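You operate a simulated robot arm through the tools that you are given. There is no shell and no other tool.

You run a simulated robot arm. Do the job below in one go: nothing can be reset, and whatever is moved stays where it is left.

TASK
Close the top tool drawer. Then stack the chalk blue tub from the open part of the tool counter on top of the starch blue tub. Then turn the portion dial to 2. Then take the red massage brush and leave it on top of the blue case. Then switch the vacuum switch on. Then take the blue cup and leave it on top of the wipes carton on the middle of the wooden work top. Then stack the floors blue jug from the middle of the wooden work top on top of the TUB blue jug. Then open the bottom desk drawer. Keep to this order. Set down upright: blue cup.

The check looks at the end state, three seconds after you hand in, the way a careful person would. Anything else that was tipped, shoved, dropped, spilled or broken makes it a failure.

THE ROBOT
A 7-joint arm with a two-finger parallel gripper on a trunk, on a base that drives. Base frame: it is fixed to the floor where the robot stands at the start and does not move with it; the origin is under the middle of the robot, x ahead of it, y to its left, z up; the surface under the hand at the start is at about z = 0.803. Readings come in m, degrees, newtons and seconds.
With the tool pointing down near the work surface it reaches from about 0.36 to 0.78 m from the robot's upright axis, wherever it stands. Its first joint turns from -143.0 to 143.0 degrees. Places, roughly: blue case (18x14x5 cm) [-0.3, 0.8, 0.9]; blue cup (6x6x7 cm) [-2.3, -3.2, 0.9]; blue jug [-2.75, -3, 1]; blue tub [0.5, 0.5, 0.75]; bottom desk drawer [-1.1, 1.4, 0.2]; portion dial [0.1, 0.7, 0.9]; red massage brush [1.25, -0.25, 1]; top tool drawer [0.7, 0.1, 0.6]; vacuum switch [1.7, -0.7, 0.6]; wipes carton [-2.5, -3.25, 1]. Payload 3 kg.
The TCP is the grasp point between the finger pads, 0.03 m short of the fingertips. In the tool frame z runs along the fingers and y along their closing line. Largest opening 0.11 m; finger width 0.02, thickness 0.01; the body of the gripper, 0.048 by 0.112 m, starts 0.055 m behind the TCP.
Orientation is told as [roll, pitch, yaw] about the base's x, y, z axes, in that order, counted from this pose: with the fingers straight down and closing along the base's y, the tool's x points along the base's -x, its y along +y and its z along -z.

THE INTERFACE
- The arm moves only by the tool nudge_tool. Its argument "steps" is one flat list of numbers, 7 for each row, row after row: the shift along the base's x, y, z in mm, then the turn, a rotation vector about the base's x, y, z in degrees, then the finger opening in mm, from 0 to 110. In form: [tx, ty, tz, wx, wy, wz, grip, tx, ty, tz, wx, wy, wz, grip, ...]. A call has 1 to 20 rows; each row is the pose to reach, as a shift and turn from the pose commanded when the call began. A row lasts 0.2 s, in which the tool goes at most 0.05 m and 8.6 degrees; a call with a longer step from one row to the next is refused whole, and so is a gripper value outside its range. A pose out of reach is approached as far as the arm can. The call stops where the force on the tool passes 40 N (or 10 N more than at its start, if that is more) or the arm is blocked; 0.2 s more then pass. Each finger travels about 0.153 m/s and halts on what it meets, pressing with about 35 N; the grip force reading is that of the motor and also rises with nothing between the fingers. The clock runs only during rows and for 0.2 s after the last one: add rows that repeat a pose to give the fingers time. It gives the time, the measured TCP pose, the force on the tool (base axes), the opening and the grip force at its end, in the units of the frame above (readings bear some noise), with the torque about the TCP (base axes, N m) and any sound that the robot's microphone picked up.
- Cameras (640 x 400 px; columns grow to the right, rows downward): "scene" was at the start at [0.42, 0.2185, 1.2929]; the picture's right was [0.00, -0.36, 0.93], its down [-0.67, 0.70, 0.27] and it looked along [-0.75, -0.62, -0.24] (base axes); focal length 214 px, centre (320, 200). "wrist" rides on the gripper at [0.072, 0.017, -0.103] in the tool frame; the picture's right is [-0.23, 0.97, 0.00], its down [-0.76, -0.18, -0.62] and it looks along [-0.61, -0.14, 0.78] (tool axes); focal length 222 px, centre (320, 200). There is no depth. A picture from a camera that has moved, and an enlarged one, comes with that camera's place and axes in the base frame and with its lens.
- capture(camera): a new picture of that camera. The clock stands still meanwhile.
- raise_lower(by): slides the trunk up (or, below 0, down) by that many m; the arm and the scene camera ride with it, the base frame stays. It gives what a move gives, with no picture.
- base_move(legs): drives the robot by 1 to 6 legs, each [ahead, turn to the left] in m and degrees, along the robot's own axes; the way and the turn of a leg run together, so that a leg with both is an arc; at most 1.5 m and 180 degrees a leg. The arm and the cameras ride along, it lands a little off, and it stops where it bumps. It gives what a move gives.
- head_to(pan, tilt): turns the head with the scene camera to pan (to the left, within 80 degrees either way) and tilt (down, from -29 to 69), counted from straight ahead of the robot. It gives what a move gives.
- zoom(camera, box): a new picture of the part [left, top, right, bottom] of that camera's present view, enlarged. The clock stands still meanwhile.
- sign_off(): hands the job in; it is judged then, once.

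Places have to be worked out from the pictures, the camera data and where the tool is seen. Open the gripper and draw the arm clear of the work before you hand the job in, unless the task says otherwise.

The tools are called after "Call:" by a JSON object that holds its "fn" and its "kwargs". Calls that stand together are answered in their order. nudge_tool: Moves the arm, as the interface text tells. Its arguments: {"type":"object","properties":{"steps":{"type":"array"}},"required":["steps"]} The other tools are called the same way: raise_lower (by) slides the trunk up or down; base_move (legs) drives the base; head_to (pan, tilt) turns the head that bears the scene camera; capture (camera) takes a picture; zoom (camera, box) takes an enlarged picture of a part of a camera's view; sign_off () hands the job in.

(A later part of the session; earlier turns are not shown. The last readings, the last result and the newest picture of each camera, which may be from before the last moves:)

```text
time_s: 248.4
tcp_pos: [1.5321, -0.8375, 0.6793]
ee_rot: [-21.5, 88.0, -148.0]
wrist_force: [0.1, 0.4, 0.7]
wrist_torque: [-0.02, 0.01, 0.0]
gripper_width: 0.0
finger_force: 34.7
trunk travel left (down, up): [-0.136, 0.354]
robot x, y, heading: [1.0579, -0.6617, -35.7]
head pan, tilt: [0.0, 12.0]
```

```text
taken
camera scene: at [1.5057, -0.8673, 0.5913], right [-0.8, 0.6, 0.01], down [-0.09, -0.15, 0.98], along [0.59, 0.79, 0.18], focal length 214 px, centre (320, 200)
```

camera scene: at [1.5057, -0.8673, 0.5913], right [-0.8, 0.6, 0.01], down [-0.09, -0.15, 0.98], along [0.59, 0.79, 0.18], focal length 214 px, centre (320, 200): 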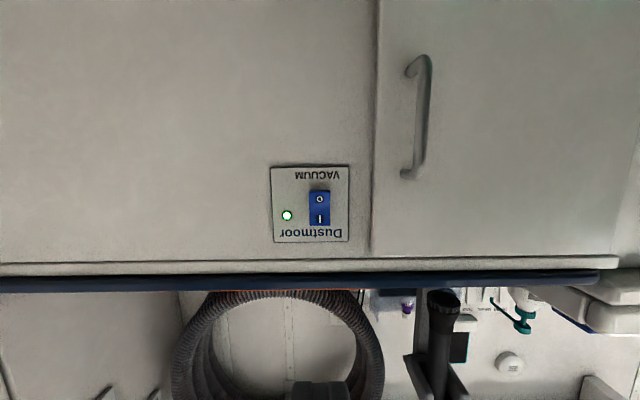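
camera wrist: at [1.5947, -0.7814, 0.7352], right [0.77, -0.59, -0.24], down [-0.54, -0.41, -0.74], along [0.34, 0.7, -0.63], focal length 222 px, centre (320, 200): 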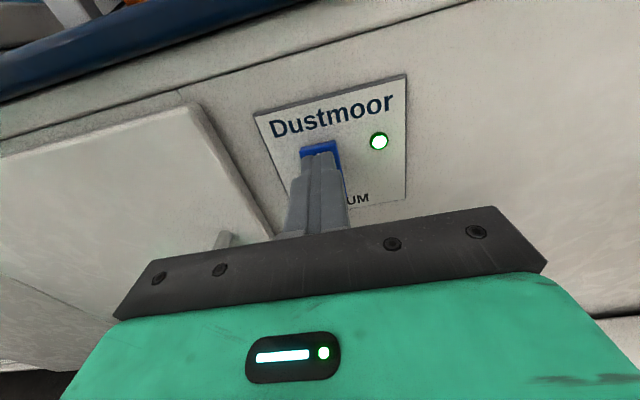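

The vacuum switch is on (green light). Next comes the wooden work top, which lies well outside this aisle; I pitch the tool back to vertical and raise it to look for the way there.

Call:
{"fn": "nudge_tool", "kwargs": {"steps": [-3, -4, 35, -6.43, 4.76, 0, 0, -6, -8, 70, -12.86, 9.52, 0, 0, -9, -12, 105, -19.3, 14.28, 0, 0, -12, -16, 140, -25.7, 19.04, 0, 0, -15, -20, 175, -32.16, 23.8, 0, 0, -18, -24, 210, -38.6, 28.56, 0, 0, -21, -28, 245, -45, 33.3, 0, 0, -24, -32, 280, -51.5, 38.1, 0, 0, -27, -36, 315, -57.9, 42.8, 0, 0, -30, -40, 350, -64.3, 47.6, 0, 0, -33, -44, 385, -70.8, 52.4, 0, 0, -33, -44, 385, -70.8, 52.4, 0, 0]}}

Call:
{"fn": "head_to", "kwargs": {"pan": -70, "tilt": -20}}

Call:
{"fn": "capture", "kwargs": {"camera": "scene"}}

Call:
{"fn": "head_to", "kwargs": {"pan": 0, "tilt": -29}}

Call:
{"fn": "capture", "kwargs": {"camera": "scene"}}

```text
time_s: 251.0
tcp_pos: [1.4998, -0.8814, 1.0637]
ee_rot: [0.1, -0.1, -127.2]
wrist_force: [-0.2, 0.0, -0.8]
wrist_torque: [-0.01, -0.01, -0.01]
gripper_width: 0.0
finger_force: 34.9
trunk travel left (down, up): [-0.136, 0.354]
robot x, y, heading: [1.0558, -0.6648, -35.5]
head pan, tilt: [0.0, 12.0]
```

```text
time_s: 252.4
tcp_pos: [1.5005, -0.8831, 1.0637]
ee_rot: [0.1, 0.0, -127.1]
wrist_force: [0.8, 0.0, 1.1]
wrist_torque: [-0.01, 0.0, -0.01]
gripper_width: 0.0
finger_force: 34.4
trunk travel left (down, up): [-0.136, 0.354]
robot x, y, heading: [1.0562, -0.6628, -35.4]
head pan, tilt: [-70.0, -20.0]
```

```text
taken
camera scene: at [1.356, -0.948, 1.1695], right [-0.27, 0.21, 0.94], down [0.31, 0.94, -0.12], along [-0.91, 0.26, -0.32], focal length 214 px, centre (320, 200)
```

scene: 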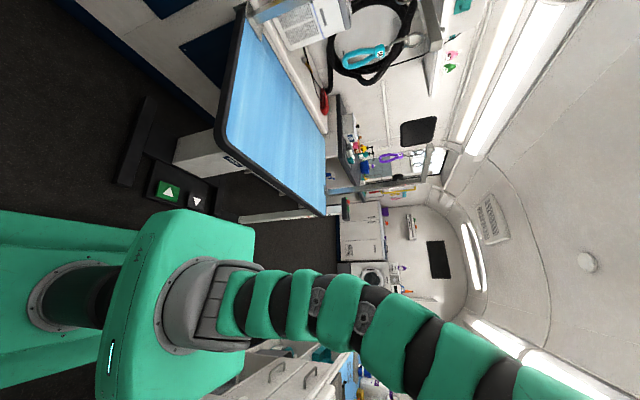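

```text
time_s: 253.8
tcp_pos: [1.4996, -0.8823, 1.0637]
ee_rot: [0.1, 0.0, -127.1]
wrist_force: [0.1, 0.3, 0.4]
wrist_torque: [0.0, -0.01, 0.01]
gripper_width: 0.0
finger_force: 35.4
trunk travel left (down, up): [-0.136, 0.354]
robot x, y, heading: [1.0572, -0.6641, -35.6]
head pan, tilt: [0.0, -28.6]
```

```text
taken
camera scene: at [1.4063, -0.9998, 1.1287], right [-0.8, 0.6, 0.0], down [0.53, 0.7, -0.48], along [-0.29, -0.38, -0.88], focal length 214 px, centre (320, 200)
```

scene: 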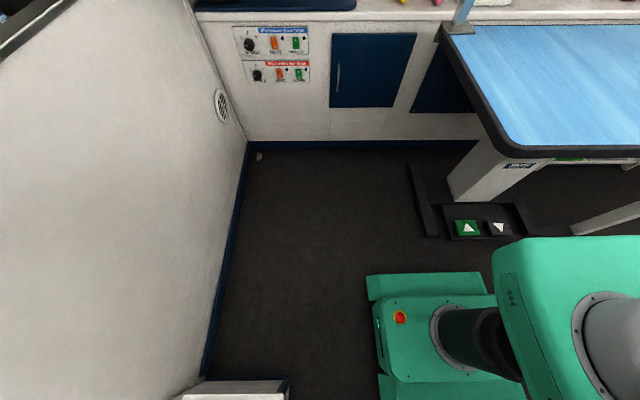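

The way on must be past the grooming table on the other side. I steer slightly and reverse along the aisle to look from further back.

Call:
{"fn": "base_move", "kwargs": {"legs": [[0, 4.5], [-1.2, 0]]}}

Call:
{"fn": "head_to", "kwargs": {"pan": -60, "tilt": -29}}

Call:
{"fn": "capture", "kwargs": {"camera": "scene"}}

Call:
{"fn": "head_to", "kwargs": {"pan": -20, "tilt": -29}}

Call:
{"fn": "capture", "kwargs": {"camera": "scene"}}

```text
time_s: 260.4
tcp_pos: [0.4858, -0.2208, 1.0647]
ee_rot: [0.0, -0.1, -122.4]
wrist_force: [-0.5, 0.1, 0.5]
wrist_torque: [0.01, -0.01, -0.01]
gripper_width: 0.0
finger_force: 35.1
trunk travel left (down, up): [-0.136, 0.354]
robot x, y, heading: [0.0268, -0.0374, -31.0]
head pan, tilt: [0.0, -28.6]
```

```text
time_s: 261.7
tcp_pos: [0.4865, -0.2218, 1.0637]
ee_rot: [0.1, 0.0, -122.3]
wrist_force: [0.8, 0.0, 0.3]
wrist_torque: [-0.01, 0.02, -0.02]
gripper_width: 0.0
finger_force: 35.2
trunk travel left (down, up): [-0.136, 0.354]
robot x, y, heading: [0.0289, -0.0446, -30.7]
head pan, tilt: [-60.0, -28.6]
```

```text
taken
camera scene: at [0.3543, -0.3167, 1.1625], right [-0.42, 0.27, 0.86], down [0.12, 0.96, -0.24], along [-0.9, 0.0, -0.44], focal length 214 px, centre (320, 200)
```

scene: 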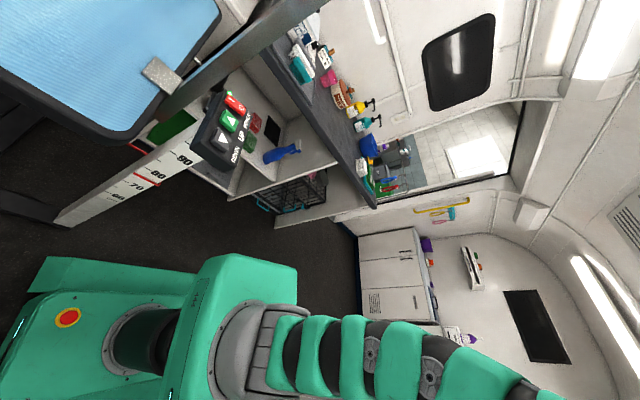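

```text
time_s: 262.8
tcp_pos: [0.4857, -0.2218, 1.0657]
ee_rot: [0.0, 0.0, -122.5]
wrist_force: [-0.1, -0.4, -1.0]
wrist_torque: [0.01, 0.0, 0.0]
gripper_width: 0.0001
finger_force: 35.4
trunk travel left (down, up): [-0.136, 0.354]
robot x, y, heading: [0.0305, -0.0401, -30.8]
head pan, tilt: [-20.0, -28.6]
```

```text
taken
camera scene: at [0.3839, -0.3355, 1.1331], right [-0.79, 0.5, 0.34], down [0.33, 0.83, -0.45], along [-0.51, -0.24, -0.82], focal length 214 px, centre (320, 200)
```

scene: 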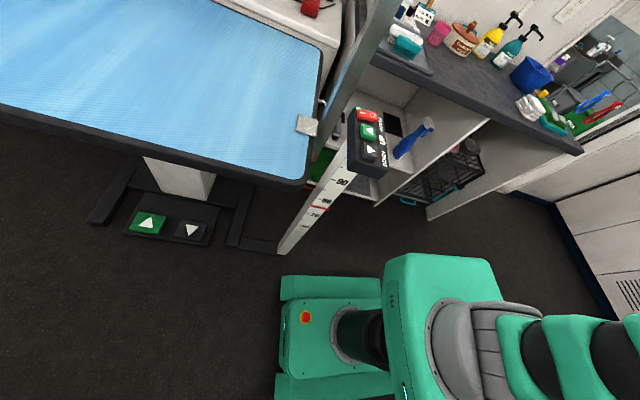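

There seems to be an opening beyond the shelf unit. I straighten and reverse another 0.6 m to look out through it.

Call:
{"fn": "base_move", "kwargs": {"legs": [[0, -5], [-0.6, 0]]}}

Call:
{"fn": "head_to", "kwargs": {"pan": -60, "tilt": -29}}

Call:
{"fn": "capture", "kwargs": {"camera": "scene"}}

Call:
{"fn": "head_to", "kwargs": {"pan": -20, "tilt": -29}}

Call:
{"fn": "capture", "kwargs": {"camera": "scene"}}

```text
time_s: 266.6
tcp_pos: [-0.0147, 0.0915, 1.0638]
ee_rot: [0.1, 0.0, -127.3]
wrist_force: [0.1, -0.1, -0.2]
wrist_torque: [0.01, -0.02, -0.02]
gripper_width: 0.0001
finger_force: 35.1
trunk travel left (down, up): [-0.136, 0.354]
robot x, y, heading: [-0.4585, 0.3109, -35.9]
head pan, tilt: [-20.0, -28.6]
```

```text
time_s: 267.7
tcp_pos: [-0.0141, 0.0914, 1.065]
ee_rot: [0.1, 0.1, -127.3]
wrist_force: [-0.7, 0.3, -0.6]
wrist_torque: [0.0, 0.01, 0.04]
gripper_width: 0.0
finger_force: 34.6
trunk travel left (down, up): [-0.136, 0.354]
robot x, y, heading: [-0.4587, 0.3125, -35.9]
head pan, tilt: [-60.0, -28.6]
```

```text
taken
camera scene: at [-0.1541, 0.0077, 1.1629], right [-0.4, 0.3, 0.86], down [0.2, 0.95, -0.24], along [-0.89, 0.08, -0.44], focal length 214 px, centre (320, 200)
```

scene: 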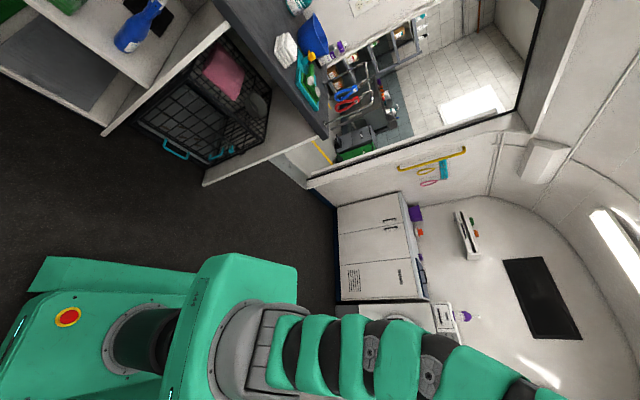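

```text
time_s: 268.8
tcp_pos: [-0.0145, 0.0909, 1.0656]
ee_rot: [0.1, -0.1, -127.2]
wrist_force: [-0.4, 0.4, -0.1]
wrist_torque: [-0.01, -0.02, 0.01]
gripper_width: 0.0001
finger_force: 35.0
trunk travel left (down, up): [-0.136, 0.354]
robot x, y, heading: [-0.4617, 0.3063, -35.8]
head pan, tilt: [-20.0, -28.6]
```

```text
taken
camera scene: at [-0.1261, -0.0134, 1.1335], right [-0.75, 0.57, 0.34], down [0.4, 0.8, -0.45], along [-0.53, -0.2, -0.82], focal length 214 px, centre (320, 200)
```

scene: 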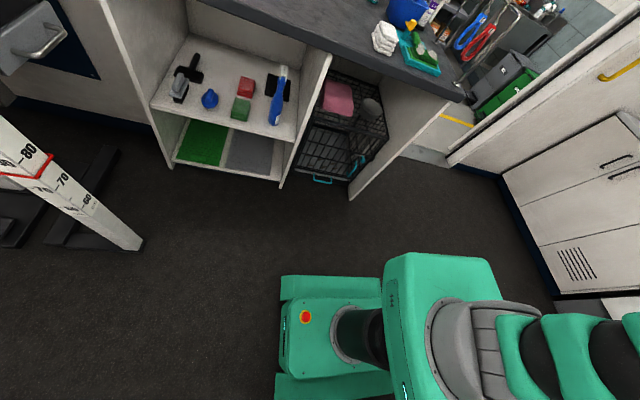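

I can see a doorway in the far side wall beyond the shelf end (roughly e1 -0.8 to -1.9). I back clear of the desk, then turn the robot to face that way.

Call:
{"fn": "head_to", "kwargs": {"pan": 0, "tilt": -10}}

Call:
{"fn": "base_move", "kwargs": {"legs": [[0, 15], [-0.5, 0]]}}

Call:
{"fn": "base_move", "kwargs": {"legs": [[0, -105]]}}

Call:
{"fn": "capture", "kwargs": {"camera": "wrist"}}

Call:
{"fn": "capture", "kwargs": {"camera": "scene"}}

```text
time_s: 269.6
tcp_pos: [-0.0146, 0.0908, 1.0648]
ee_rot: [0.2, 0.0, -127.2]
wrist_force: [0.1, 0.5, 0.5]
wrist_torque: [0.0, 0.01, 0.0]
gripper_width: 0.0
finger_force: 34.9
trunk travel left (down, up): [-0.136, 0.354]
robot x, y, heading: [-0.4553, 0.3059, -35.5]
head pan, tilt: [0.0, -10.0]
```

```text
time_s: 273.5
tcp_pos: [-0.4417, 0.3911, 1.0652]
ee_rot: [0.1, 0.0, -112.4]
wrist_force: [-0.4, -0.7, 0.2]
wrist_torque: [0.0, -0.02, -0.01]
gripper_width: 0.0
finger_force: 35.0
trunk travel left (down, up): [-0.136, 0.354]
robot x, y, heading: [-0.9261, 0.4878, -20.8]
head pan, tilt: [0.0, -10.0]
```

```text
time_s: 278.4
tcp_pos: [-1.1442, 0.0409, 1.0654]
ee_rot: [0.2, -0.1, 143.3]
wrist_force: [0.7, -0.3, 1.2]
wrist_torque: [0.03, 0.01, -0.01]
gripper_width: 0.0001
finger_force: 34.9
trunk travel left (down, up): [-0.136, 0.354]
robot x, y, heading: [-0.8744, 0.448, -125.0]
head pan, tilt: [0.0, -10.0]
```

```text
taken
camera wrist: at [-1.096, -0.0148, 1.1694], right [-0.76, -0.65, 0.0], down [-0.5, 0.6, 0.62], along [-0.4, 0.48, -0.78], focal length 222 px, centre (320, 200)
```

wrist: 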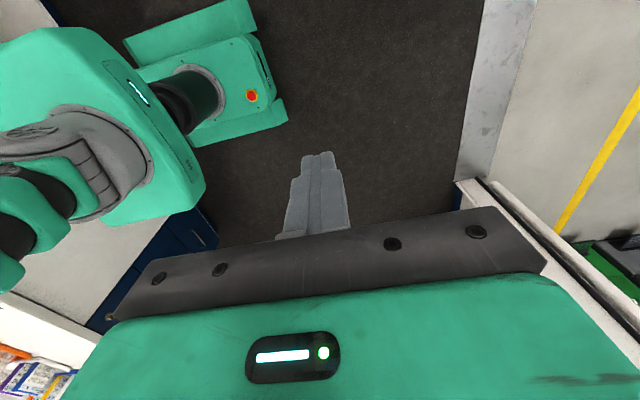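

```text
taken
camera scene: at [-1.2463, 0.1175, 1.1125], right [0.6, 0.8, 0.0], down [0.79, -0.59, -0.17], along [-0.14, 0.1, -0.98], focal length 214 px, centre (320, 200)
```

scene: 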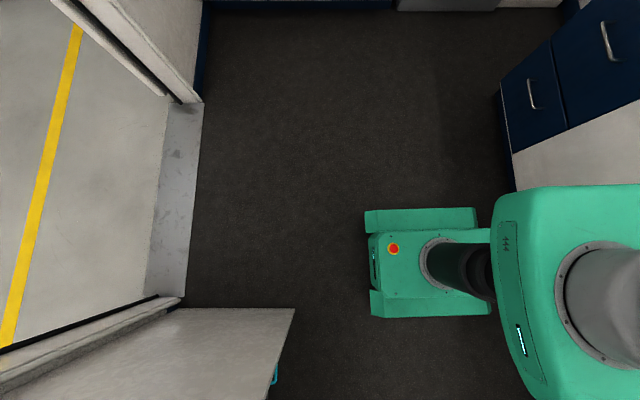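

This top view shows the doorway clearly: e1 from -0.77 to -1.86 with a flush metal threshold. I steer toward its middle and drive.

Call:
{"fn": "base_move", "kwargs": {"legs": [[0, -16], [0.95, 0], [0, 14.5]]}}

Call:
{"fn": "head_to", "kwargs": {"pan": 65, "tilt": 0}}

Call:
{"fn": "capture", "kwargs": {"camera": "scene"}}

Call:
{"fn": "capture", "kwargs": {"camera": "wrist"}}

```text
time_s: 285.2
tcp_pos: [-1.8969, -0.5546, 1.0653]
ee_rot: [0.1, 0.0, 141.8]
wrist_force: [0.3, -0.3, -0.2]
wrist_torque: [-0.02, 0.03, -0.01]
gripper_width: 0.0
finger_force: 34.9
trunk travel left (down, up): [-0.136, 0.354]
robot x, y, heading: [-1.6241, -0.1511, -126.1]
head pan, tilt: [0.0, -10.0]
```

```text
time_s: 286.5
tcp_pos: [-1.8959, -0.5543, 1.0661]
ee_rot: [0.1, 0.2, 141.9]
wrist_force: [-0.5, -0.4, -0.5]
wrist_torque: [0.01, -0.03, 0.02]
gripper_width: 0.0001
finger_force: 35.4
trunk travel left (down, up): [-0.136, 0.354]
robot x, y, heading: [-1.6227, -0.1504, -126.4]
head pan, tilt: [65.0, 0.0]
```

```text
taken
camera scene: at [-2.0354, -0.5505, 1.1597], right [0.26, 0.33, -0.91], down [0.79, -0.62, 0.0], along [-0.56, -0.71, -0.42], focal length 214 px, centre (320, 200)
```

scene: 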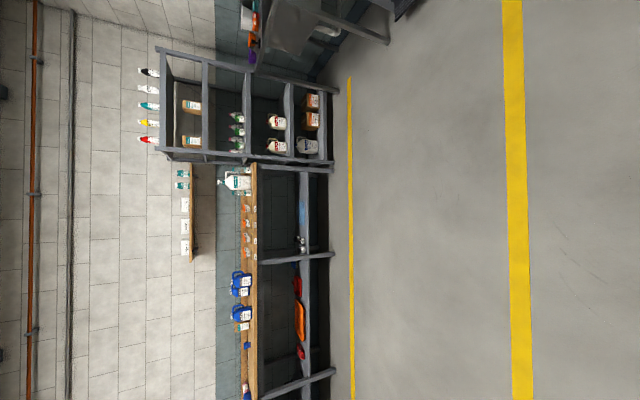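

```text
taken
camera wrist: at [-1.8501, -0.6128, 1.1704], right [-0.78, -0.63, 0.0], down [-0.49, 0.61, 0.62], along [-0.39, 0.48, -0.78], focal length 222 px, centre (320, 200)
```

wrist: 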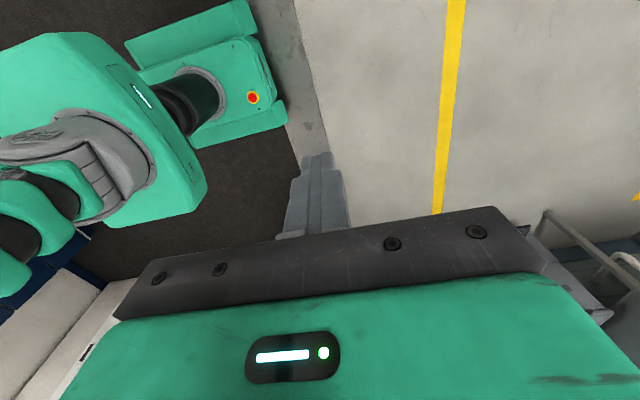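

Outside there is a long wooden bench along the far wall with blue jugs and small items. I zoom in on it.

Call:
{"fn": "zoom", "kwargs": {"camera": "scene", "box": [200, 150, 360, 400]}}

```text
1.60 times, centred on (280, 275) of scene
camera zoom: at [-2.0354, -0.5505, 1.1597], right [0.26, 0.33, -0.91], down [0.79, -0.62, 0.0], along [-0.56, -0.71, -0.42], focal length 343 px, centre (384, 80)
```

zoom: 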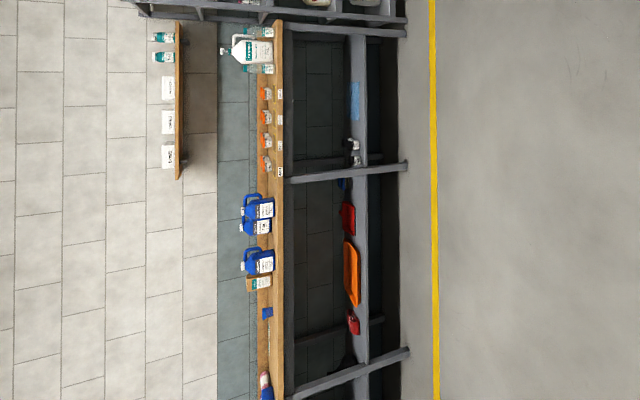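

The middle of the bench has the jugs, the carton and the small blue cup. I drive out through the door, then diagonally toward the bench's middle.

Call:
{"fn": "base_move", "kwargs": {"legs": [[1.3, 0]]}}

Call:
{"fn": "base_move", "kwargs": {"legs": [[0, 45], [1.3, 0]]}}

Call:
{"fn": "capture", "kwargs": {"camera": "scene"}}

Call:
{"fn": "capture", "kwargs": {"camera": "wrist"}}

```text
time_s: 293.0
tcp_pos: [-2.6609, -1.5952, 1.0661]
ee_rot: [0.0, 0.1, 141.8]
wrist_force: [-0.2, 0.5, -0.4]
wrist_torque: [-0.03, -0.01, 0.01]
gripper_width: 0.0004
finger_force: 35.1
trunk travel left (down, up): [-0.136, 0.354]
robot x, y, heading: [-2.3879, -1.1904, -126.5]
head pan, tilt: [65.0, 0.0]
```

```text
time_s: 301.7
tcp_pos: [-2.078, -2.9534, 1.0677]
ee_rot: [0.1, 0.0, -172.4]
wrist_force: [0.2, -0.2, -0.5]
wrist_torque: [-0.01, 0.0, -0.02]
gripper_width: 0.0002
finger_force: 34.8
trunk travel left (down, up): [-0.136, 0.354]
robot x, y, heading: [-2.1772, -2.4754, -80.3]
head pan, tilt: [65.0, 0.0]
```

```text
taken
camera scene: at [-2.1794, -3.0476, 1.1604], right [-0.06, 0.42, -0.91], down [0.99, 0.13, 0.0], along [0.12, -0.9, -0.42], focal length 214 px, centre (320, 200)
```

scene: 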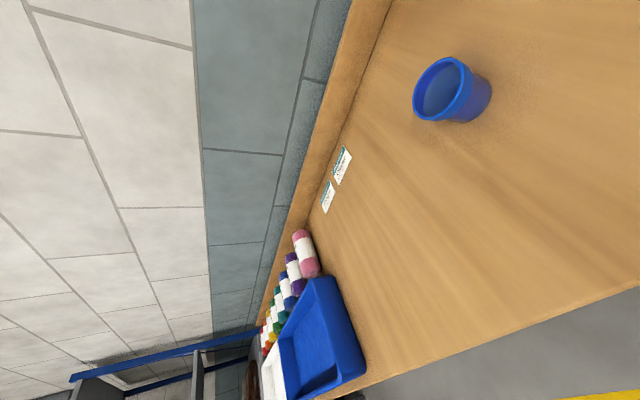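

```text
taken
camera wrist: at [-2.0053, -2.96, 1.1709], right [-0.1, -1.0, 0.0], down [-0.78, 0.08, 0.62], along [-0.62, 0.06, -0.78], focal length 222 px, centre (320, 200)
```

wrist: 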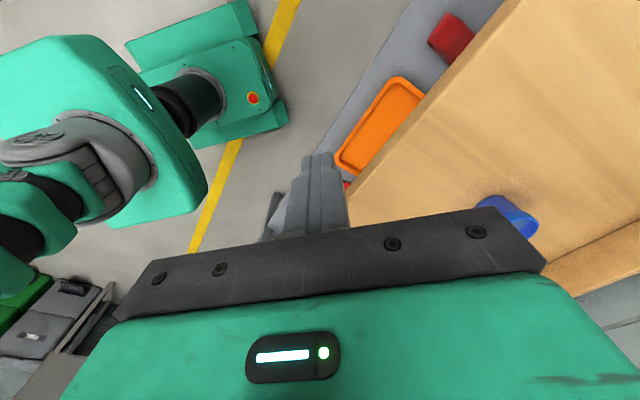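

The blue cup stands at about (-2.286, -3.229), bench front edge near n ≈ -3.735. I move a bit nearer and turn parallel to the bench.

Call:
{"fn": "base_move", "kwargs": {"legs": [[0.12, 0], [0, 44]]}}

Call:
{"fn": "head_to", "kwargs": {"pan": 0, "tilt": -20}}

Call:
{"fn": "capture", "kwargs": {"camera": "scene"}}

Call:
{"fn": "capture", "kwargs": {"camera": "wrist"}}

```text
time_s: 305.0
tcp_pos: [-1.753, -2.8635, 1.0674]
ee_rot: [0.1, 0.1, -128.1]
wrist_force: [-0.2, -0.4, -0.4]
wrist_torque: [-0.01, 0.03, 0.01]
gripper_width: 0.0
finger_force: 35.7
trunk travel left (down, up): [-0.136, 0.354]
robot x, y, heading: [-2.1754, -2.6172, -36.6]
head pan, tilt: [65.0, 0.0]
```

```text
time_s: 306.4
tcp_pos: [-1.7546, -2.8654, 1.0682]
ee_rot: [0.1, -0.1, -127.9]
wrist_force: [-1.1, 0.1, 0.1]
wrist_torque: [0.0, -0.01, 0.01]
gripper_width: 0.0002
finger_force: 35.0
trunk travel left (down, up): [-0.136, 0.354]
robot x, y, heading: [-2.1772, -2.6173, -36.2]
head pan, tilt: [0.0, -20.0]
```

```text
taken
camera scene: at [-1.8424, -2.9733, 1.1233], right [-0.79, 0.62, 0.0], down [0.58, 0.74, -0.34], along [-0.21, -0.27, -0.94], focal length 214 px, centre (320, 200)
```

scene: 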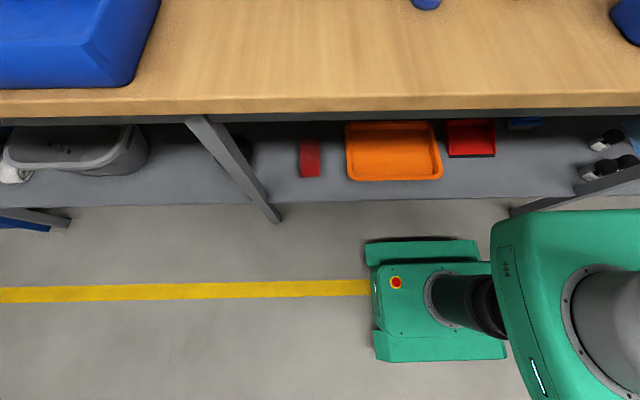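

```text
taken
camera wrist: at [-1.697, -2.8175, 1.1719], right [0.63, -0.78, 0.0], down [-0.61, -0.49, 0.62], along [-0.48, -0.39, -0.78], focal length 222 px, centre (320, 200)
```

wrist: 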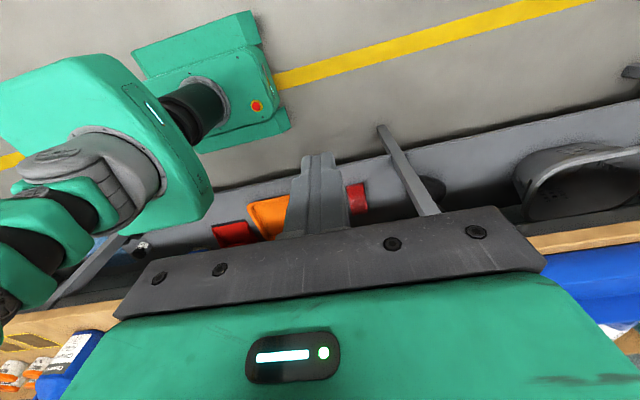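

I'm parallel to the bench now. I move the hand over the bench toward the cup at z ≈ 1.07 and look down.

Call:
{"fn": "nudge_tool", "kwargs": {"steps": [-38, -22, 0, 0, 0, 0, 0, -76, -44, 0, 0, 0, 0, 0, -113, -65, 0, 0, 0, 0, 0, -151, -87, 0, 0, 0, 0, 0, -189, -109, 0, 0, 0, 0, 0, -227, -131, 0, 0, 0, 0, 0, -265, -153, 0, 0, 0, 0, 0, -302, -174, 0, 0, 0, 0, 0, -340, -196, 0, 0, 0, 0, 50, -378, -218, 0, 0, 0, 0, 110, -378, -218, 0, 0, 0, 0, 110]}}

Call:
{"fn": "head_to", "kwargs": {"pan": -45, "tilt": -10}}

Call:
{"fn": "capture", "kwargs": {"camera": "scene"}}

Call:
{"fn": "capture", "kwargs": {"camera": "wrist"}}

```text
time_s: 308.8
tcp_pos: [-2.1325, -3.0816, 1.0688]
ee_rot: [0.1, 0.0, -128.1]
wrist_force: [0.9, -0.1, 0.5]
wrist_torque: [0.0, 0.04, -0.02]
gripper_width: 0.1101
finger_force: 0.0
trunk travel left (down, up): [-0.136, 0.354]
robot x, y, heading: [-2.1828, -2.6191, -36.5]
head pan, tilt: [0.0, -20.0]
```

```text
time_s: 309.9
tcp_pos: [-2.1327, -3.0823, 1.0683]
ee_rot: [0.1, 0.0, -128.0]
wrist_force: [0.4, -0.5, -0.1]
wrist_torque: [0.02, -0.01, -0.02]
gripper_width: 0.1099
finger_force: 0.1
trunk travel left (down, up): [-0.136, 0.354]
robot x, y, heading: [-2.1796, -2.6182, -36.6]
head pan, tilt: [-45.0, -10.0]
```

```text
taken
camera scene: at [-2.2596, -3.1426, 1.14], right [-0.56, 0.44, 0.71], down [0.51, 0.85, -0.12], along [-0.65, 0.29, -0.7], focal length 214 px, centre (320, 200)
```

scene: 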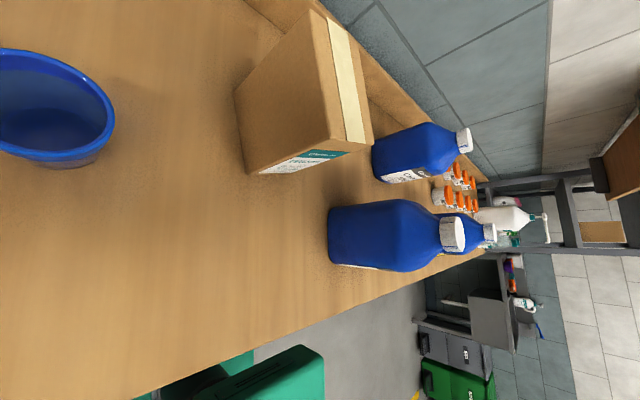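

```text
taken
camera wrist: at [-2.0758, -3.0345, 1.1724], right [0.63, -0.78, 0.0], down [-0.61, -0.49, 0.62], along [-0.48, -0.39, -0.78], focal length 222 px, centre (320, 200)
```

wrist: 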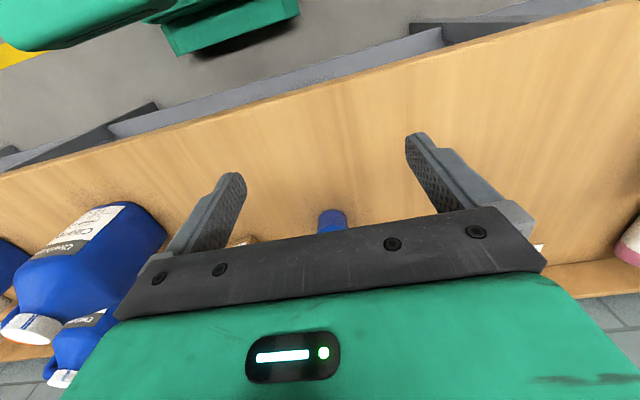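

I can see the cup, the carton and three blue jugs. Bench top works out at z ≈ 0.878, the cup's centre at about (-2.278, -3.217). I move above the cup.

Call:
{"fn": "head_to", "kwargs": {"pan": 0, "tilt": 10}}

Call:
{"fn": "nudge_tool", "kwargs": {"steps": [-29, -27, -10, 0, 0, 0, 110, -58, -54, -20, 0, 0, 0, 110, -87, -81, -30, 0, 0, 0, 110, -116, -108, -40, 0, 0, 0, 110, -145.5, -135, -50, 0, 0, 0, 110, -145.5, -135, -50, 0, 0, 0, 110]}}

Call:
{"fn": "capture", "kwargs": {"camera": "wrist"}}

Call:
{"fn": "capture", "kwargs": {"camera": "scene"}}

```text
time_s: 311.0
tcp_pos: [-2.1332, -3.0822, 1.0688]
ee_rot: [0.1, 0.0, -128.1]
wrist_force: [-0.6, 0.2, 0.1]
wrist_torque: [-0.03, 0.01, 0.01]
gripper_width: 0.11
finger_force: 0.0
trunk travel left (down, up): [-0.136, 0.354]
robot x, y, heading: [-2.1764, -2.6191, -36.4]
head pan, tilt: [0.0, 10.0]
```

```text
time_s: 312.4
tcp_pos: [-2.2771, -3.2159, 1.0181]
ee_rot: [0.1, 0.0, -127.9]
wrist_force: [0.9, -0.1, -0.1]
wrist_torque: [-0.01, 0.03, -0.02]
gripper_width: 0.1099
finger_force: 0.0
trunk travel left (down, up): [-0.136, 0.354]
robot x, y, heading: [-2.1782, -2.6222, -36.5]
head pan, tilt: [0.0, 10.0]
```

```text
taken
camera wrist: at [-2.2207, -3.1691, 1.1214], right [0.63, -0.78, 0.0], down [-0.61, -0.49, 0.62], along [-0.48, -0.39, -0.78], focal length 222 px, centre (320, 200)
```

wrist: 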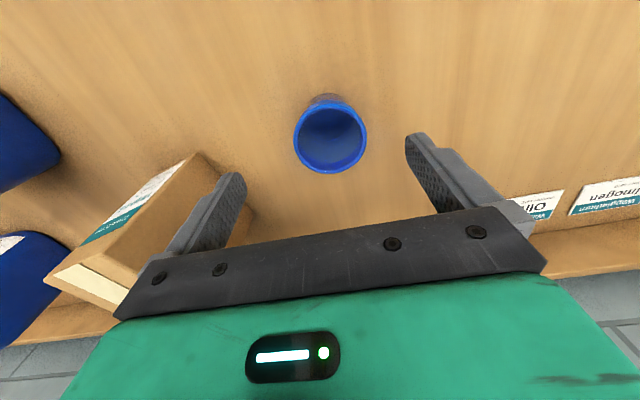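

```text
taken
camera scene: at [-2.3382, -3.2892, 1.0558], right [-0.79, 0.62, 0.0], down [0.61, 0.78, 0.17], along [0.11, 0.14, -0.98], focal length 214 px, centre (320, 200)
```

scene: 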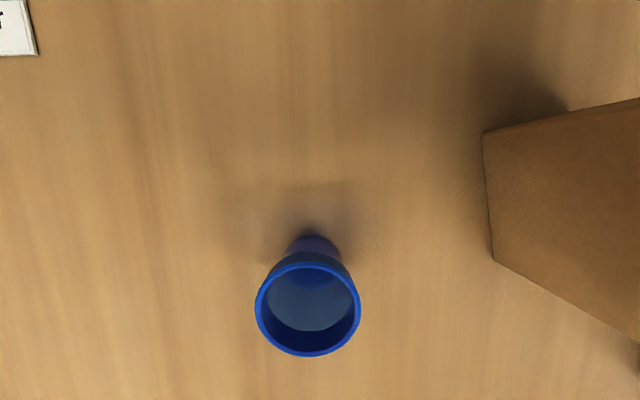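

Both views agree on the cup's rim (6 cm, top z ≈ 0.948). I fine-tune, descend and close gently on it.

Call:
{"fn": "nudge_tool", "kwargs": {"steps": [1, -5, -20, 0, 0, 0, 110, 1, -10.6, -45, 0, 0, 0, 110, 1, -10.6, -70, 0, 0, 0, 110, 1, -10.6, -88, 0, 0, 0, 110, 1, -10.6, -88, 0, 0, 0, 110]}}

Call:
{"fn": "capture", "kwargs": {"camera": "wrist"}}

```text
time_s: 313.6
tcp_pos: [-2.277, -3.2291, 0.9304]
ee_rot: [0.1, -0.1, -128.0]
wrist_force: [-0.2, -0.1, 0.8]
wrist_torque: [-0.01, 0.0, -0.01]
gripper_width: 0.1101
finger_force: 0.0
trunk travel left (down, up): [-0.136, 0.354]
robot x, y, heading: [-2.1792, -2.6208, -36.0]
head pan, tilt: [0.0, 10.0]
```

```text
taken
camera wrist: at [-2.2197, -3.1814, 1.0339], right [0.63, -0.78, 0.0], down [-0.61, -0.49, 0.62], along [-0.48, -0.39, -0.78], focal length 222 px, centre (320, 200)
```

wrist: 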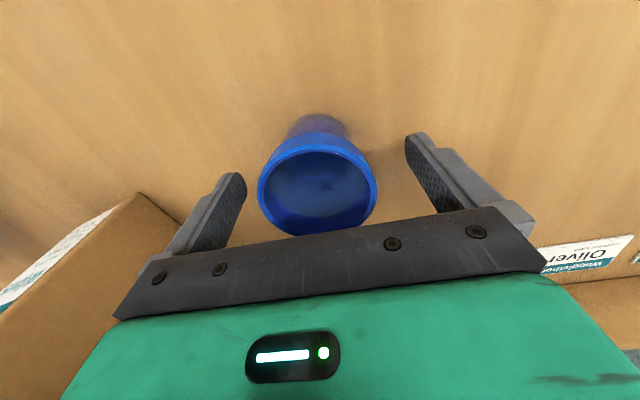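

The cup is centred between the fingers. I close and check the grip.

Call:
{"fn": "nudge_tool", "kwargs": {"steps": [0, 0, 0, 0, 0, 0, 70, 0, 0, 0, 0, 0, 0, 50, 0, 0, 0, 0, 0, 0, 45, 0, 0, 0, 0, 0, 0, 45]}}

Call:
{"fn": "nudge_tool", "kwargs": {"steps": [0, 0, 15, 0, 0, 0, 45, 0, 0, 45, 0, 0, 0, 45, 0, 0, 90, 0, 0, 0, 45, 0, 0, 135, 0, 0, 0, 45, 0, 0, 170, 0, 0, 0, 45, 0, 0, 170, 0, 0, 0, 45]}}

Call:
{"fn": "capture", "kwargs": {"camera": "wrist"}}

Call:
{"fn": "capture", "kwargs": {"camera": "scene"}}

```text
time_s: 314.6
tcp_pos: [-2.2775, -3.2276, 0.9294]
ee_rot: [0.0, 0.0, -128.0]
wrist_force: [0.1, 0.3, 1.2]
wrist_torque: [0.03, 0.03, 0.01]
gripper_width: 0.0578
finger_force: 35.4
trunk travel left (down, up): [-0.136, 0.354]
robot x, y, heading: [-2.1786, -2.6223, -36.4]
head pan, tilt: [0.0, 10.0]
```

```text
time_s: 316.0
tcp_pos: [-2.2767, -3.2277, 1.0644]
ee_rot: [0.1, 0.0, -128.0]
wrist_force: [0.6, -0.1, 0.0]
wrist_torque: [-0.01, -0.01, 0.01]
gripper_width: 0.0577
finger_force: 35.2
out of reach, approached as far as the arm can: row 5, 6
trunk travel left (down, up): [-0.136, 0.354]
robot x, y, heading: [-2.176, -2.6205, -36.3]
head pan, tilt: [0.0, 10.0]
```

```text
taken
camera wrist: at [-2.2199, -3.1798, 1.1697], right [0.63, -0.78, 0.0], down [-0.61, -0.49, 0.62], along [-0.48, -0.39, -0.78], focal length 222 px, centre (320, 200)
```

wrist: 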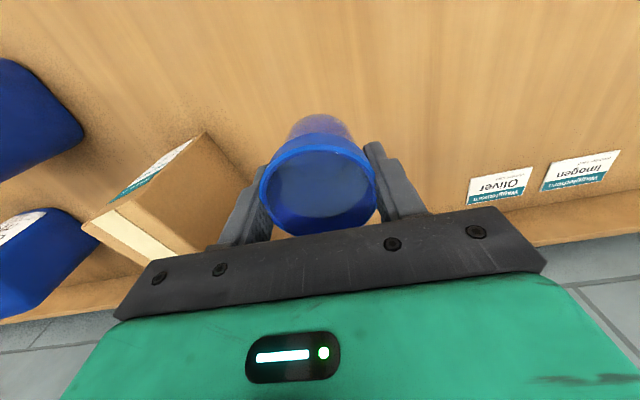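

```text
taken
camera scene: at [-2.3375, -3.2999, 1.1041], right [-0.79, 0.62, 0.0], down [0.61, 0.78, 0.17], along [0.11, 0.14, -0.98], focal length 214 px, centre (320, 200)
```

scene: 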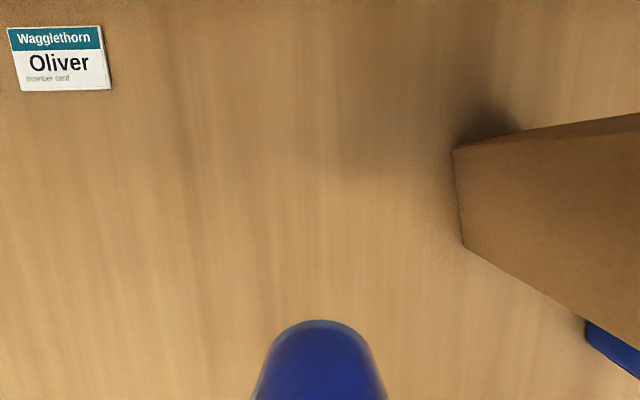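

The cup is held. Out here there is no locker overhead, so I raise the trunk by 0.2 m for more reach and a better view.

Call:
{"fn": "raise_lower", "kwargs": {"by": 0.2}}

Call:
{"fn": "head_to", "kwargs": {"pan": -35, "tilt": 10}}

Call:
{"fn": "capture", "kwargs": {"camera": "scene"}}

Call:
{"fn": "capture", "kwargs": {"camera": "wrist"}}

```text
time_s: 318.2
tcp_pos: [-2.2761, -3.2268, 1.265]
ee_rot: [0.1, 0.1, -128.0]
wrist_force: [0.3, 0.0, 0.1]
wrist_torque: [0.0, -0.01, -0.02]
gripper_width: 0.0577
finger_force: 34.4
trunk travel left (down, up): [-0.336, 0.154]
robot x, y, heading: [-2.1789, -2.6187, -36.5]
head pan, tilt: [0.0, 10.0]
```

```text
time_s: 319.2
tcp_pos: [-2.2759, -3.2268, 1.2657]
ee_rot: [0.1, 0.0, -128.0]
wrist_force: [0.2, 0.7, -0.1]
wrist_torque: [-0.03, 0.01, 0.0]
gripper_width: 0.0575
finger_force: 34.9
trunk travel left (down, up): [-0.336, 0.154]
robot x, y, heading: [-2.1781, -2.6201, -36.6]
head pan, tilt: [-35.0, 10.0]
```

```text
taken
camera scene: at [-2.379, -3.2678, 1.3202], right [-0.65, 0.5, 0.57], down [0.68, 0.71, 0.14], along [-0.34, 0.48, -0.81], focal length 214 px, centre (320, 200)
```

scene: 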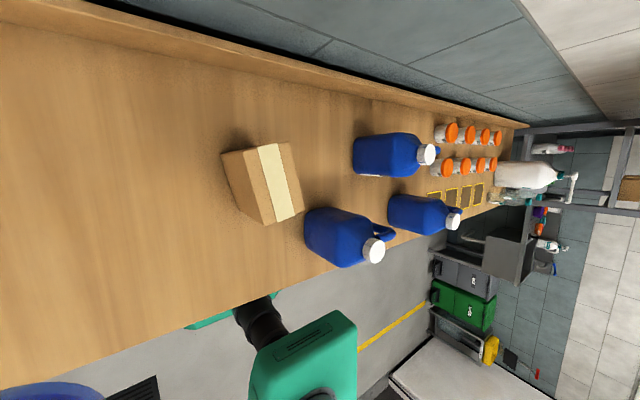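

```text
taken
camera wrist: at [-2.2195, -3.1805, 1.3692], right [0.63, -0.78, 0.0], down [-0.61, -0.49, 0.62], along [-0.48, -0.39, -0.78], focal length 222 px, centre (320, 200)
```

wrist: 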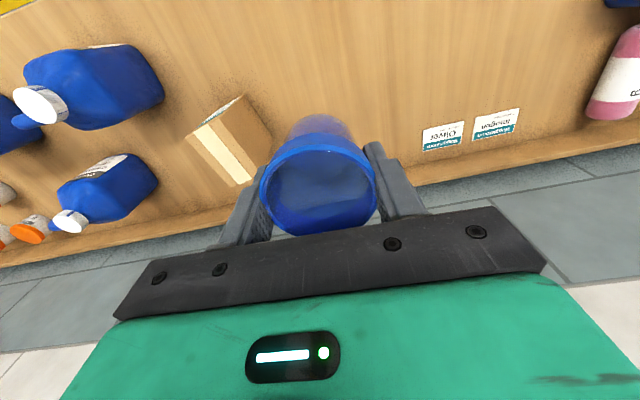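

Call:
{"fn": "zoom", "kwargs": {"camera": "scene", "box": [200, 110, 480, 285]}}

Call:
{"fn": "zoom", "kwargs": {"camera": "wrist", "box": [0, 20, 290, 250]}}

```text
2.29 times, centred on (340, 198) of scene
camera zoom: at [-2.379, -3.2678, 1.3202], right [-0.65, 0.5, 0.57], down [0.68, 0.71, 0.14], along [-0.34, 0.48, -0.81], focal length 490 px, centre (274, 206)
```

zoom: 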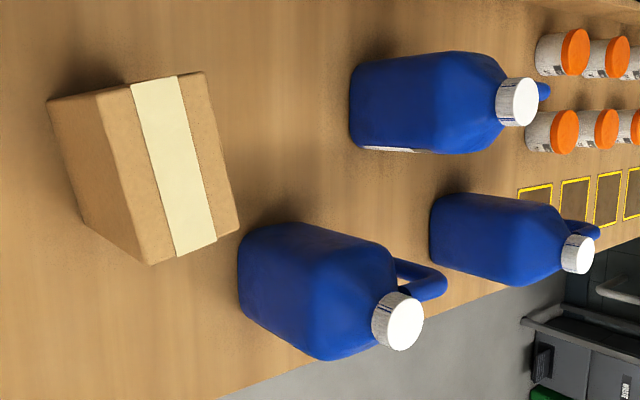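

```text
1.74 times, centred on (145, 135) of wrist
camera zoom: at [-2.2195, -3.1805, 1.3692], right [0.63, -0.78, 0.0], down [-0.61, -0.49, 0.62], along [-0.48, -0.39, -0.78], focal length 386 px, centre (624, 313)
```

zoom: 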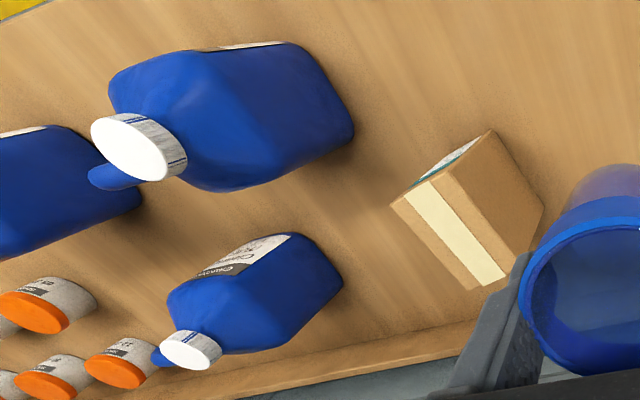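

The carton's top face is 7 × 11 cm at z ≈ 1.03, centred at about (-2.461, -3.167). I carry the cup over it.

Call:
{"fn": "head_to", "kwargs": {"pan": 0, "tilt": 10}}

Call:
{"fn": "nudge_tool", "kwargs": {"steps": [-37, 12, -23, 0, 0, 0, 45, -74, 24, -46, 0, 0, 0, 45, -111, 36, -69, 0, 0, 0, 45, -148, 48, -92, 0, 0, 0, 45, -185, 60, -115, 0, 0, 0, 45, -185, 60, -115, 0, 0, 0, 45]}}

Call:
{"fn": "capture", "kwargs": {"camera": "wrist"}}

Call:
{"fn": "capture", "kwargs": {"camera": "scene"}}

```text
time_s: 320.2
tcp_pos: [-2.2765, -3.2267, 1.2646]
ee_rot: [0.1, 0.0, -128.0]
wrist_force: [0.2, -0.3, -0.1]
wrist_torque: [0.01, -0.01, 0.01]
gripper_width: 0.0576
finger_force: 34.8
trunk travel left (down, up): [-0.336, 0.154]
robot x, y, heading: [-2.1789, -2.6218, -36.4]
head pan, tilt: [0.0, 10.0]
```

```text
time_s: 321.6
tcp_pos: [-2.4625, -3.1672, 1.1502]
ee_rot: [0.0, 0.0, -128.0]
wrist_force: [0.6, -0.4, -0.3]
wrist_torque: [-0.04, -0.04, -0.03]
gripper_width: 0.0577
finger_force: 35.4
trunk travel left (down, up): [-0.336, 0.154]
robot x, y, heading: [-2.1743, -2.6171, -36.4]
head pan, tilt: [0.0, 10.0]
```

```text
taken
camera wrist: at [-2.4053, -3.1199, 1.2549], right [0.63, -0.78, 0.0], down [-0.61, -0.49, 0.62], along [-0.48, -0.39, -0.78], focal length 222 px, centre (320, 200)
```

wrist: 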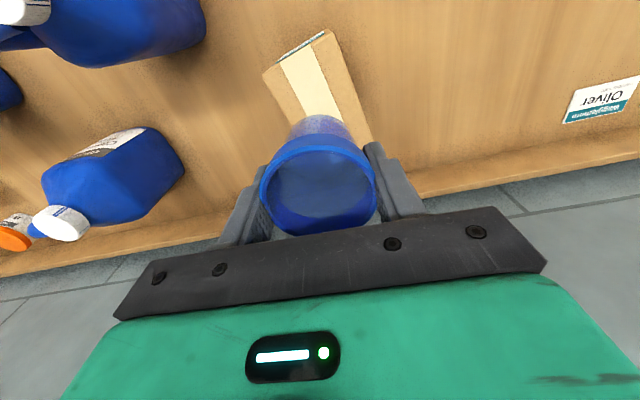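

```text
taken
camera scene: at [-2.5228, -3.24, 1.1894], right [-0.79, 0.62, 0.0], down [0.61, 0.78, 0.17], along [0.11, 0.14, -0.98], focal length 214 px, centre (320, 200)
```

scene: 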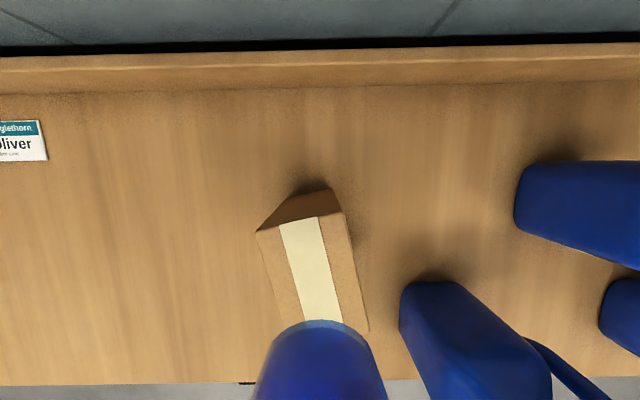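

Alignment over the carton is right (centre (-2.460, -3.165)). I lower the cup slowly and feel for contact.

Call:
{"fn": "nudge_tool", "kwargs": {"steps": [1, 1, -15, 0, 0, 0, 45, 2.5, 2, -30, 0, 0, 0, 45, 2.5, 2, -45, 0, 0, 0, 45, 2.5, 2, -58, 0, 0, 0, 45, 2.5, 2, -62, 0, 0, 0, 45, 2.5, 2, -62, 0, 0, 0, 45]}}

Call:
{"fn": "capture", "kwargs": {"camera": "wrist"}}

Call:
{"fn": "nudge_tool", "kwargs": {"steps": [0, 0, -1.5, 0, 0, 0, 45, 0, 0, -3, 0, 0, 0, 45, 0, 0, -3, 0, 0, 0, 45]}}

```text
time_s: 323.0
tcp_pos: [-2.4592, -3.1648, 1.0883]
ee_rot: [0.1, 0.0, -128.0]
wrist_force: [-0.1, 0.6, 0.3]
wrist_torque: [-0.01, 0.02, 0.01]
gripper_width: 0.0576
finger_force: 35.5
trunk travel left (down, up): [-0.336, 0.154]
robot x, y, heading: [-2.1797, -2.619, -36.2]
head pan, tilt: [0.0, 10.0]
```

```text
taken
camera wrist: at [-2.4022, -3.118, 1.1921], right [0.63, -0.78, 0.0], down [-0.61, -0.49, 0.62], along [-0.48, -0.39, -0.78], focal length 222 px, centre (320, 200)
```

wrist: 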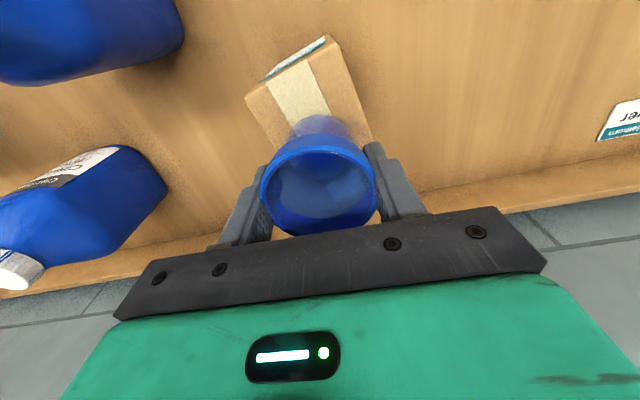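

```text
time_s: 323.8
tcp_pos: [-2.459, -3.166, 1.0857]
ee_rot: [0.1, -0.1, -128.1]
wrist_force: [0.5, -0.5, -0.7]
wrist_torque: [-0.01, 0.0, 0.01]
gripper_width: 0.0575
finger_force: 35.0
trunk travel left (down, up): [-0.336, 0.154]
robot x, y, heading: [-2.1803, -2.6196, -36.2]
head pan, tilt: [0.0, 10.0]
```

Call:
{"fn": "nudge_tool", "kwargs": {"steps": [0, 0, -1, 0, 0, 0, 45, 0, 0, -2, 0, 0, 0, 45, 0, 0, -3, 0, 0, 0, 45, 0, 0, -3, 0, 0, 0, 45]}}

Call:
{"fn": "nudge_tool", "kwargs": {"steps": [0, 0, -1, 0, 0, 0, 45, 0, 0, -2, 0, 0, 0, 45, 0, 0, -3, 0, 0, 0, 45, 0, 0, -3, 0, 0, 0, 45]}}

```text
time_s: 324.8
tcp_pos: [-2.4598, -3.1666, 1.0815]
ee_rot: [0.1, -0.1, -128.0]
wrist_force: [0.1, 0.4, -0.6]
wrist_torque: [0.01, -0.02, -0.01]
gripper_width: 0.0574
finger_force: 34.8
trunk travel left (down, up): [-0.336, 0.154]
robot x, y, heading: [-2.1781, -2.6195, -36.5]
head pan, tilt: [0.0, 10.0]
```

```text
time_s: 325.8
tcp_pos: [-2.4584, -3.1655, 1.0785]
ee_rot: [0.1, 0.1, -128.0]
wrist_force: [0.4, 0.0, 1.1]
wrist_torque: [0.02, 0.01, 0.02]
gripper_width: 0.0572
finger_force: 35.3
trunk travel left (down, up): [-0.336, 0.154]
robot x, y, heading: [-2.1761, -2.6182, -36.4]
head pan, tilt: [0.0, 10.0]
```

Call:
{"fn": "nudge_tool", "kwargs": {"steps": [0, 0, -1, 0, 0, 0, 45, 0, 0, -2, 0, 0, 0, 45, 0, 0, -2, 0, 0, 0, 45]}}

Call:
{"fn": "capture", "kwargs": {"camera": "scene"}}

Call:
{"fn": "capture", "kwargs": {"camera": "wrist"}}

```text
time_s: 326.6
tcp_pos: [-2.4592, -3.1643, 1.0786]
ee_rot: [0.1, -0.2, -128.0]
wrist_force: [-0.4, -2.1, 21.9]
wrist_torque: [0.0, -0.03, -0.18]
gripper_width: 0.0572
finger_force: 35.4
trunk travel left (down, up): [-0.336, 0.154]
robot x, y, heading: [-2.1783, -2.621, -36.4]
head pan, tilt: [0.0, 10.0]
```

```text
taken
camera scene: at [-2.5192, -3.2381, 1.1173], right [-0.79, 0.62, 0.0], down [0.61, 0.78, 0.17], along [0.11, 0.13, -0.99], focal length 214 px, centre (320, 200)
```

scene: 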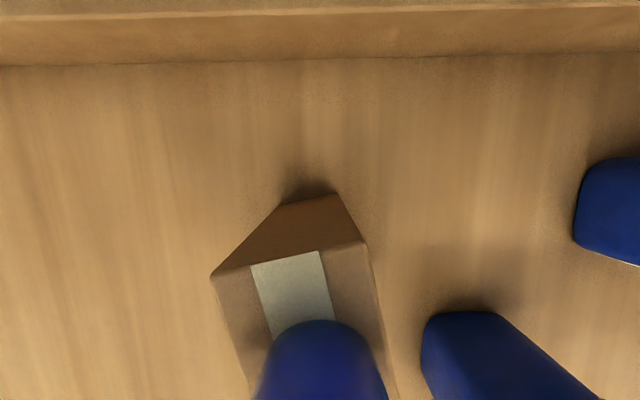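

```text
taken
camera wrist: at [-2.4016, -3.1179, 1.1826], right [0.63, -0.78, 0.0], down [-0.61, -0.49, 0.62], along [-0.49, -0.39, -0.78], focal length 222 px, centre (320, 200)
```

wrist: 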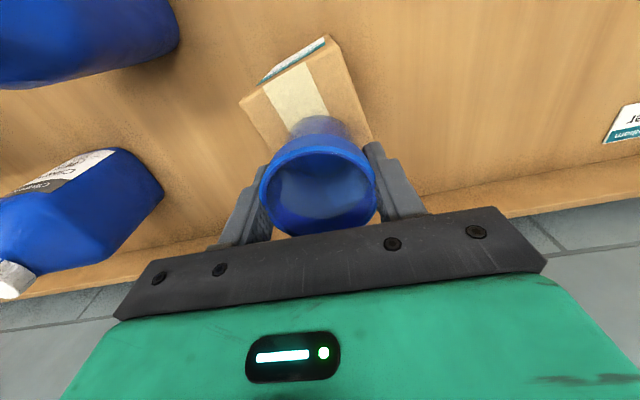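

The cup's foot rests on the carton (22 N). I ease off, open slowly, and lift away.

Call:
{"fn": "nudge_tool", "kwargs": {"steps": [0, 0, 1, 0, 0, 0, 45, 0, 0, 1.5, 0, 0, 0, 45, 0, 0, 1.5, 0, 0, 0, 45]}}

Call:
{"fn": "nudge_tool", "kwargs": {"steps": [0, 0, 0, 0, 0, 0, 56, 0, 0, 0, 0, 0, 0, 57.5, 0, 0, 0, 0, 0, 0, 59, 0, 0, 0, 0, 0, 0, 61, 0, 0, 0, 0, 0, 0, 64, 0, 0, 0, 0, 0, 0, 68, 0, 0, 0, 0, 0, 0, 74, 0, 0, 0, 0, 0, 0, 82, 0, 0, 0, 0, 0, 0, 90, 0, 0, 0, 0, 0, 0, 90]}}

Call:
{"fn": "capture", "kwargs": {"camera": "wrist"}}

```text
time_s: 327.4
tcp_pos: [-2.4599, -3.1649, 1.0787]
ee_rot: [0.1, 0.1, -128.1]
wrist_force: [-0.1, -0.8, 7.7]
wrist_torque: [-0.01, 0.03, 0.02]
gripper_width: 0.0573
finger_force: 35.0
trunk travel left (down, up): [-0.336, 0.154]
robot x, y, heading: [-2.1792, -2.6215, -36.3]
head pan, tilt: [0.0, 10.0]
```

```text
time_s: 329.6
tcp_pos: [-2.4581, -3.1658, 1.079]
ee_rot: [0.1, 0.0, -128.0]
wrist_force: [-0.2, -0.1, -0.3]
wrist_torque: [0.01, -0.02, 0.01]
gripper_width: 0.0904
finger_force: 0.0
trunk travel left (down, up): [-0.336, 0.154]
robot x, y, heading: [-2.18, -2.6219, -36.4]
head pan, tilt: [0.0, 10.0]
```

```text
taken
camera wrist: at [-2.402, -3.1184, 1.183], right [0.63, -0.78, 0.0], down [-0.61, -0.49, 0.62], along [-0.48, -0.39, -0.78], focal length 222 px, centre (320, 200)
```

wrist: 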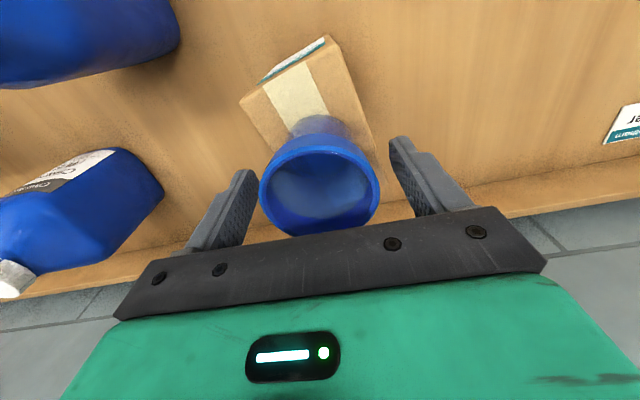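

The cup stands free on the carton. I rise straight up and then look at the jugs' labels.

Call:
{"fn": "nudge_tool", "kwargs": {"steps": [0, 0, 10, 0, 0, 0, 90, 0, 0, 25, 0, 0, 0, 90, 0, 0, 45, 0, 0, 0, 90, 0, 0, 80, 0, 0, 0, 90, 0, 0, 120, 0, 0, 0, 90, 0, 0, 150, 0, 0, 0, 90, 0, 0, 150, 0, 0, 0, 90]}}

Call:
{"fn": "capture", "kwargs": {"camera": "wrist"}}

Call:
{"fn": "capture", "kwargs": {"camera": "scene"}}

```text
time_s: 331.2
tcp_pos: [-2.4594, -3.1658, 1.2315]
ee_rot: [0.1, 0.0, -127.9]
wrist_force: [-0.2, 1.0, 0.9]
wrist_torque: [0.0, -0.02, -0.04]
gripper_width: 0.0899
finger_force: 0.1
trunk travel left (down, up): [-0.336, 0.154]
robot x, y, heading: [-2.1805, -2.6172, -36.3]
head pan, tilt: [0.0, 10.0]
```

```text
taken
camera wrist: at [-2.4021, -3.1183, 1.3344], right [0.63, -0.78, 0.0], down [-0.61, -0.49, 0.62], along [-0.48, -0.39, -0.78], focal length 222 px, centre (320, 200)
```

wrist: 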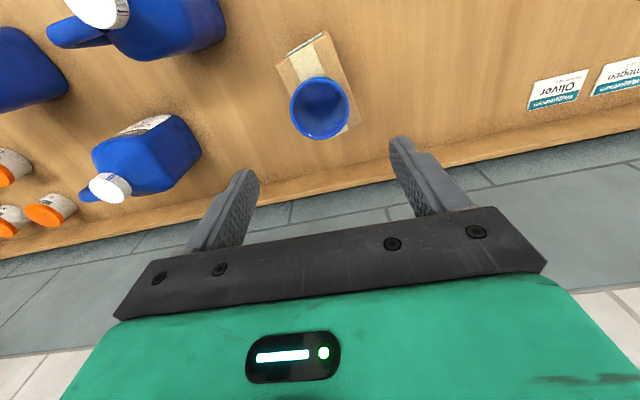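

```text
taken
camera scene: at [-2.5196, -3.2385, 1.2688], right [-0.79, 0.62, 0.0], down [0.61, 0.78, 0.17], along [0.11, 0.14, -0.98], focal length 214 px, centre (320, 200)
```

scene: 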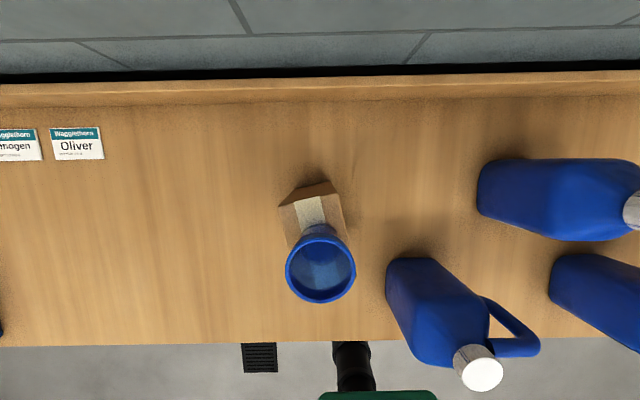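

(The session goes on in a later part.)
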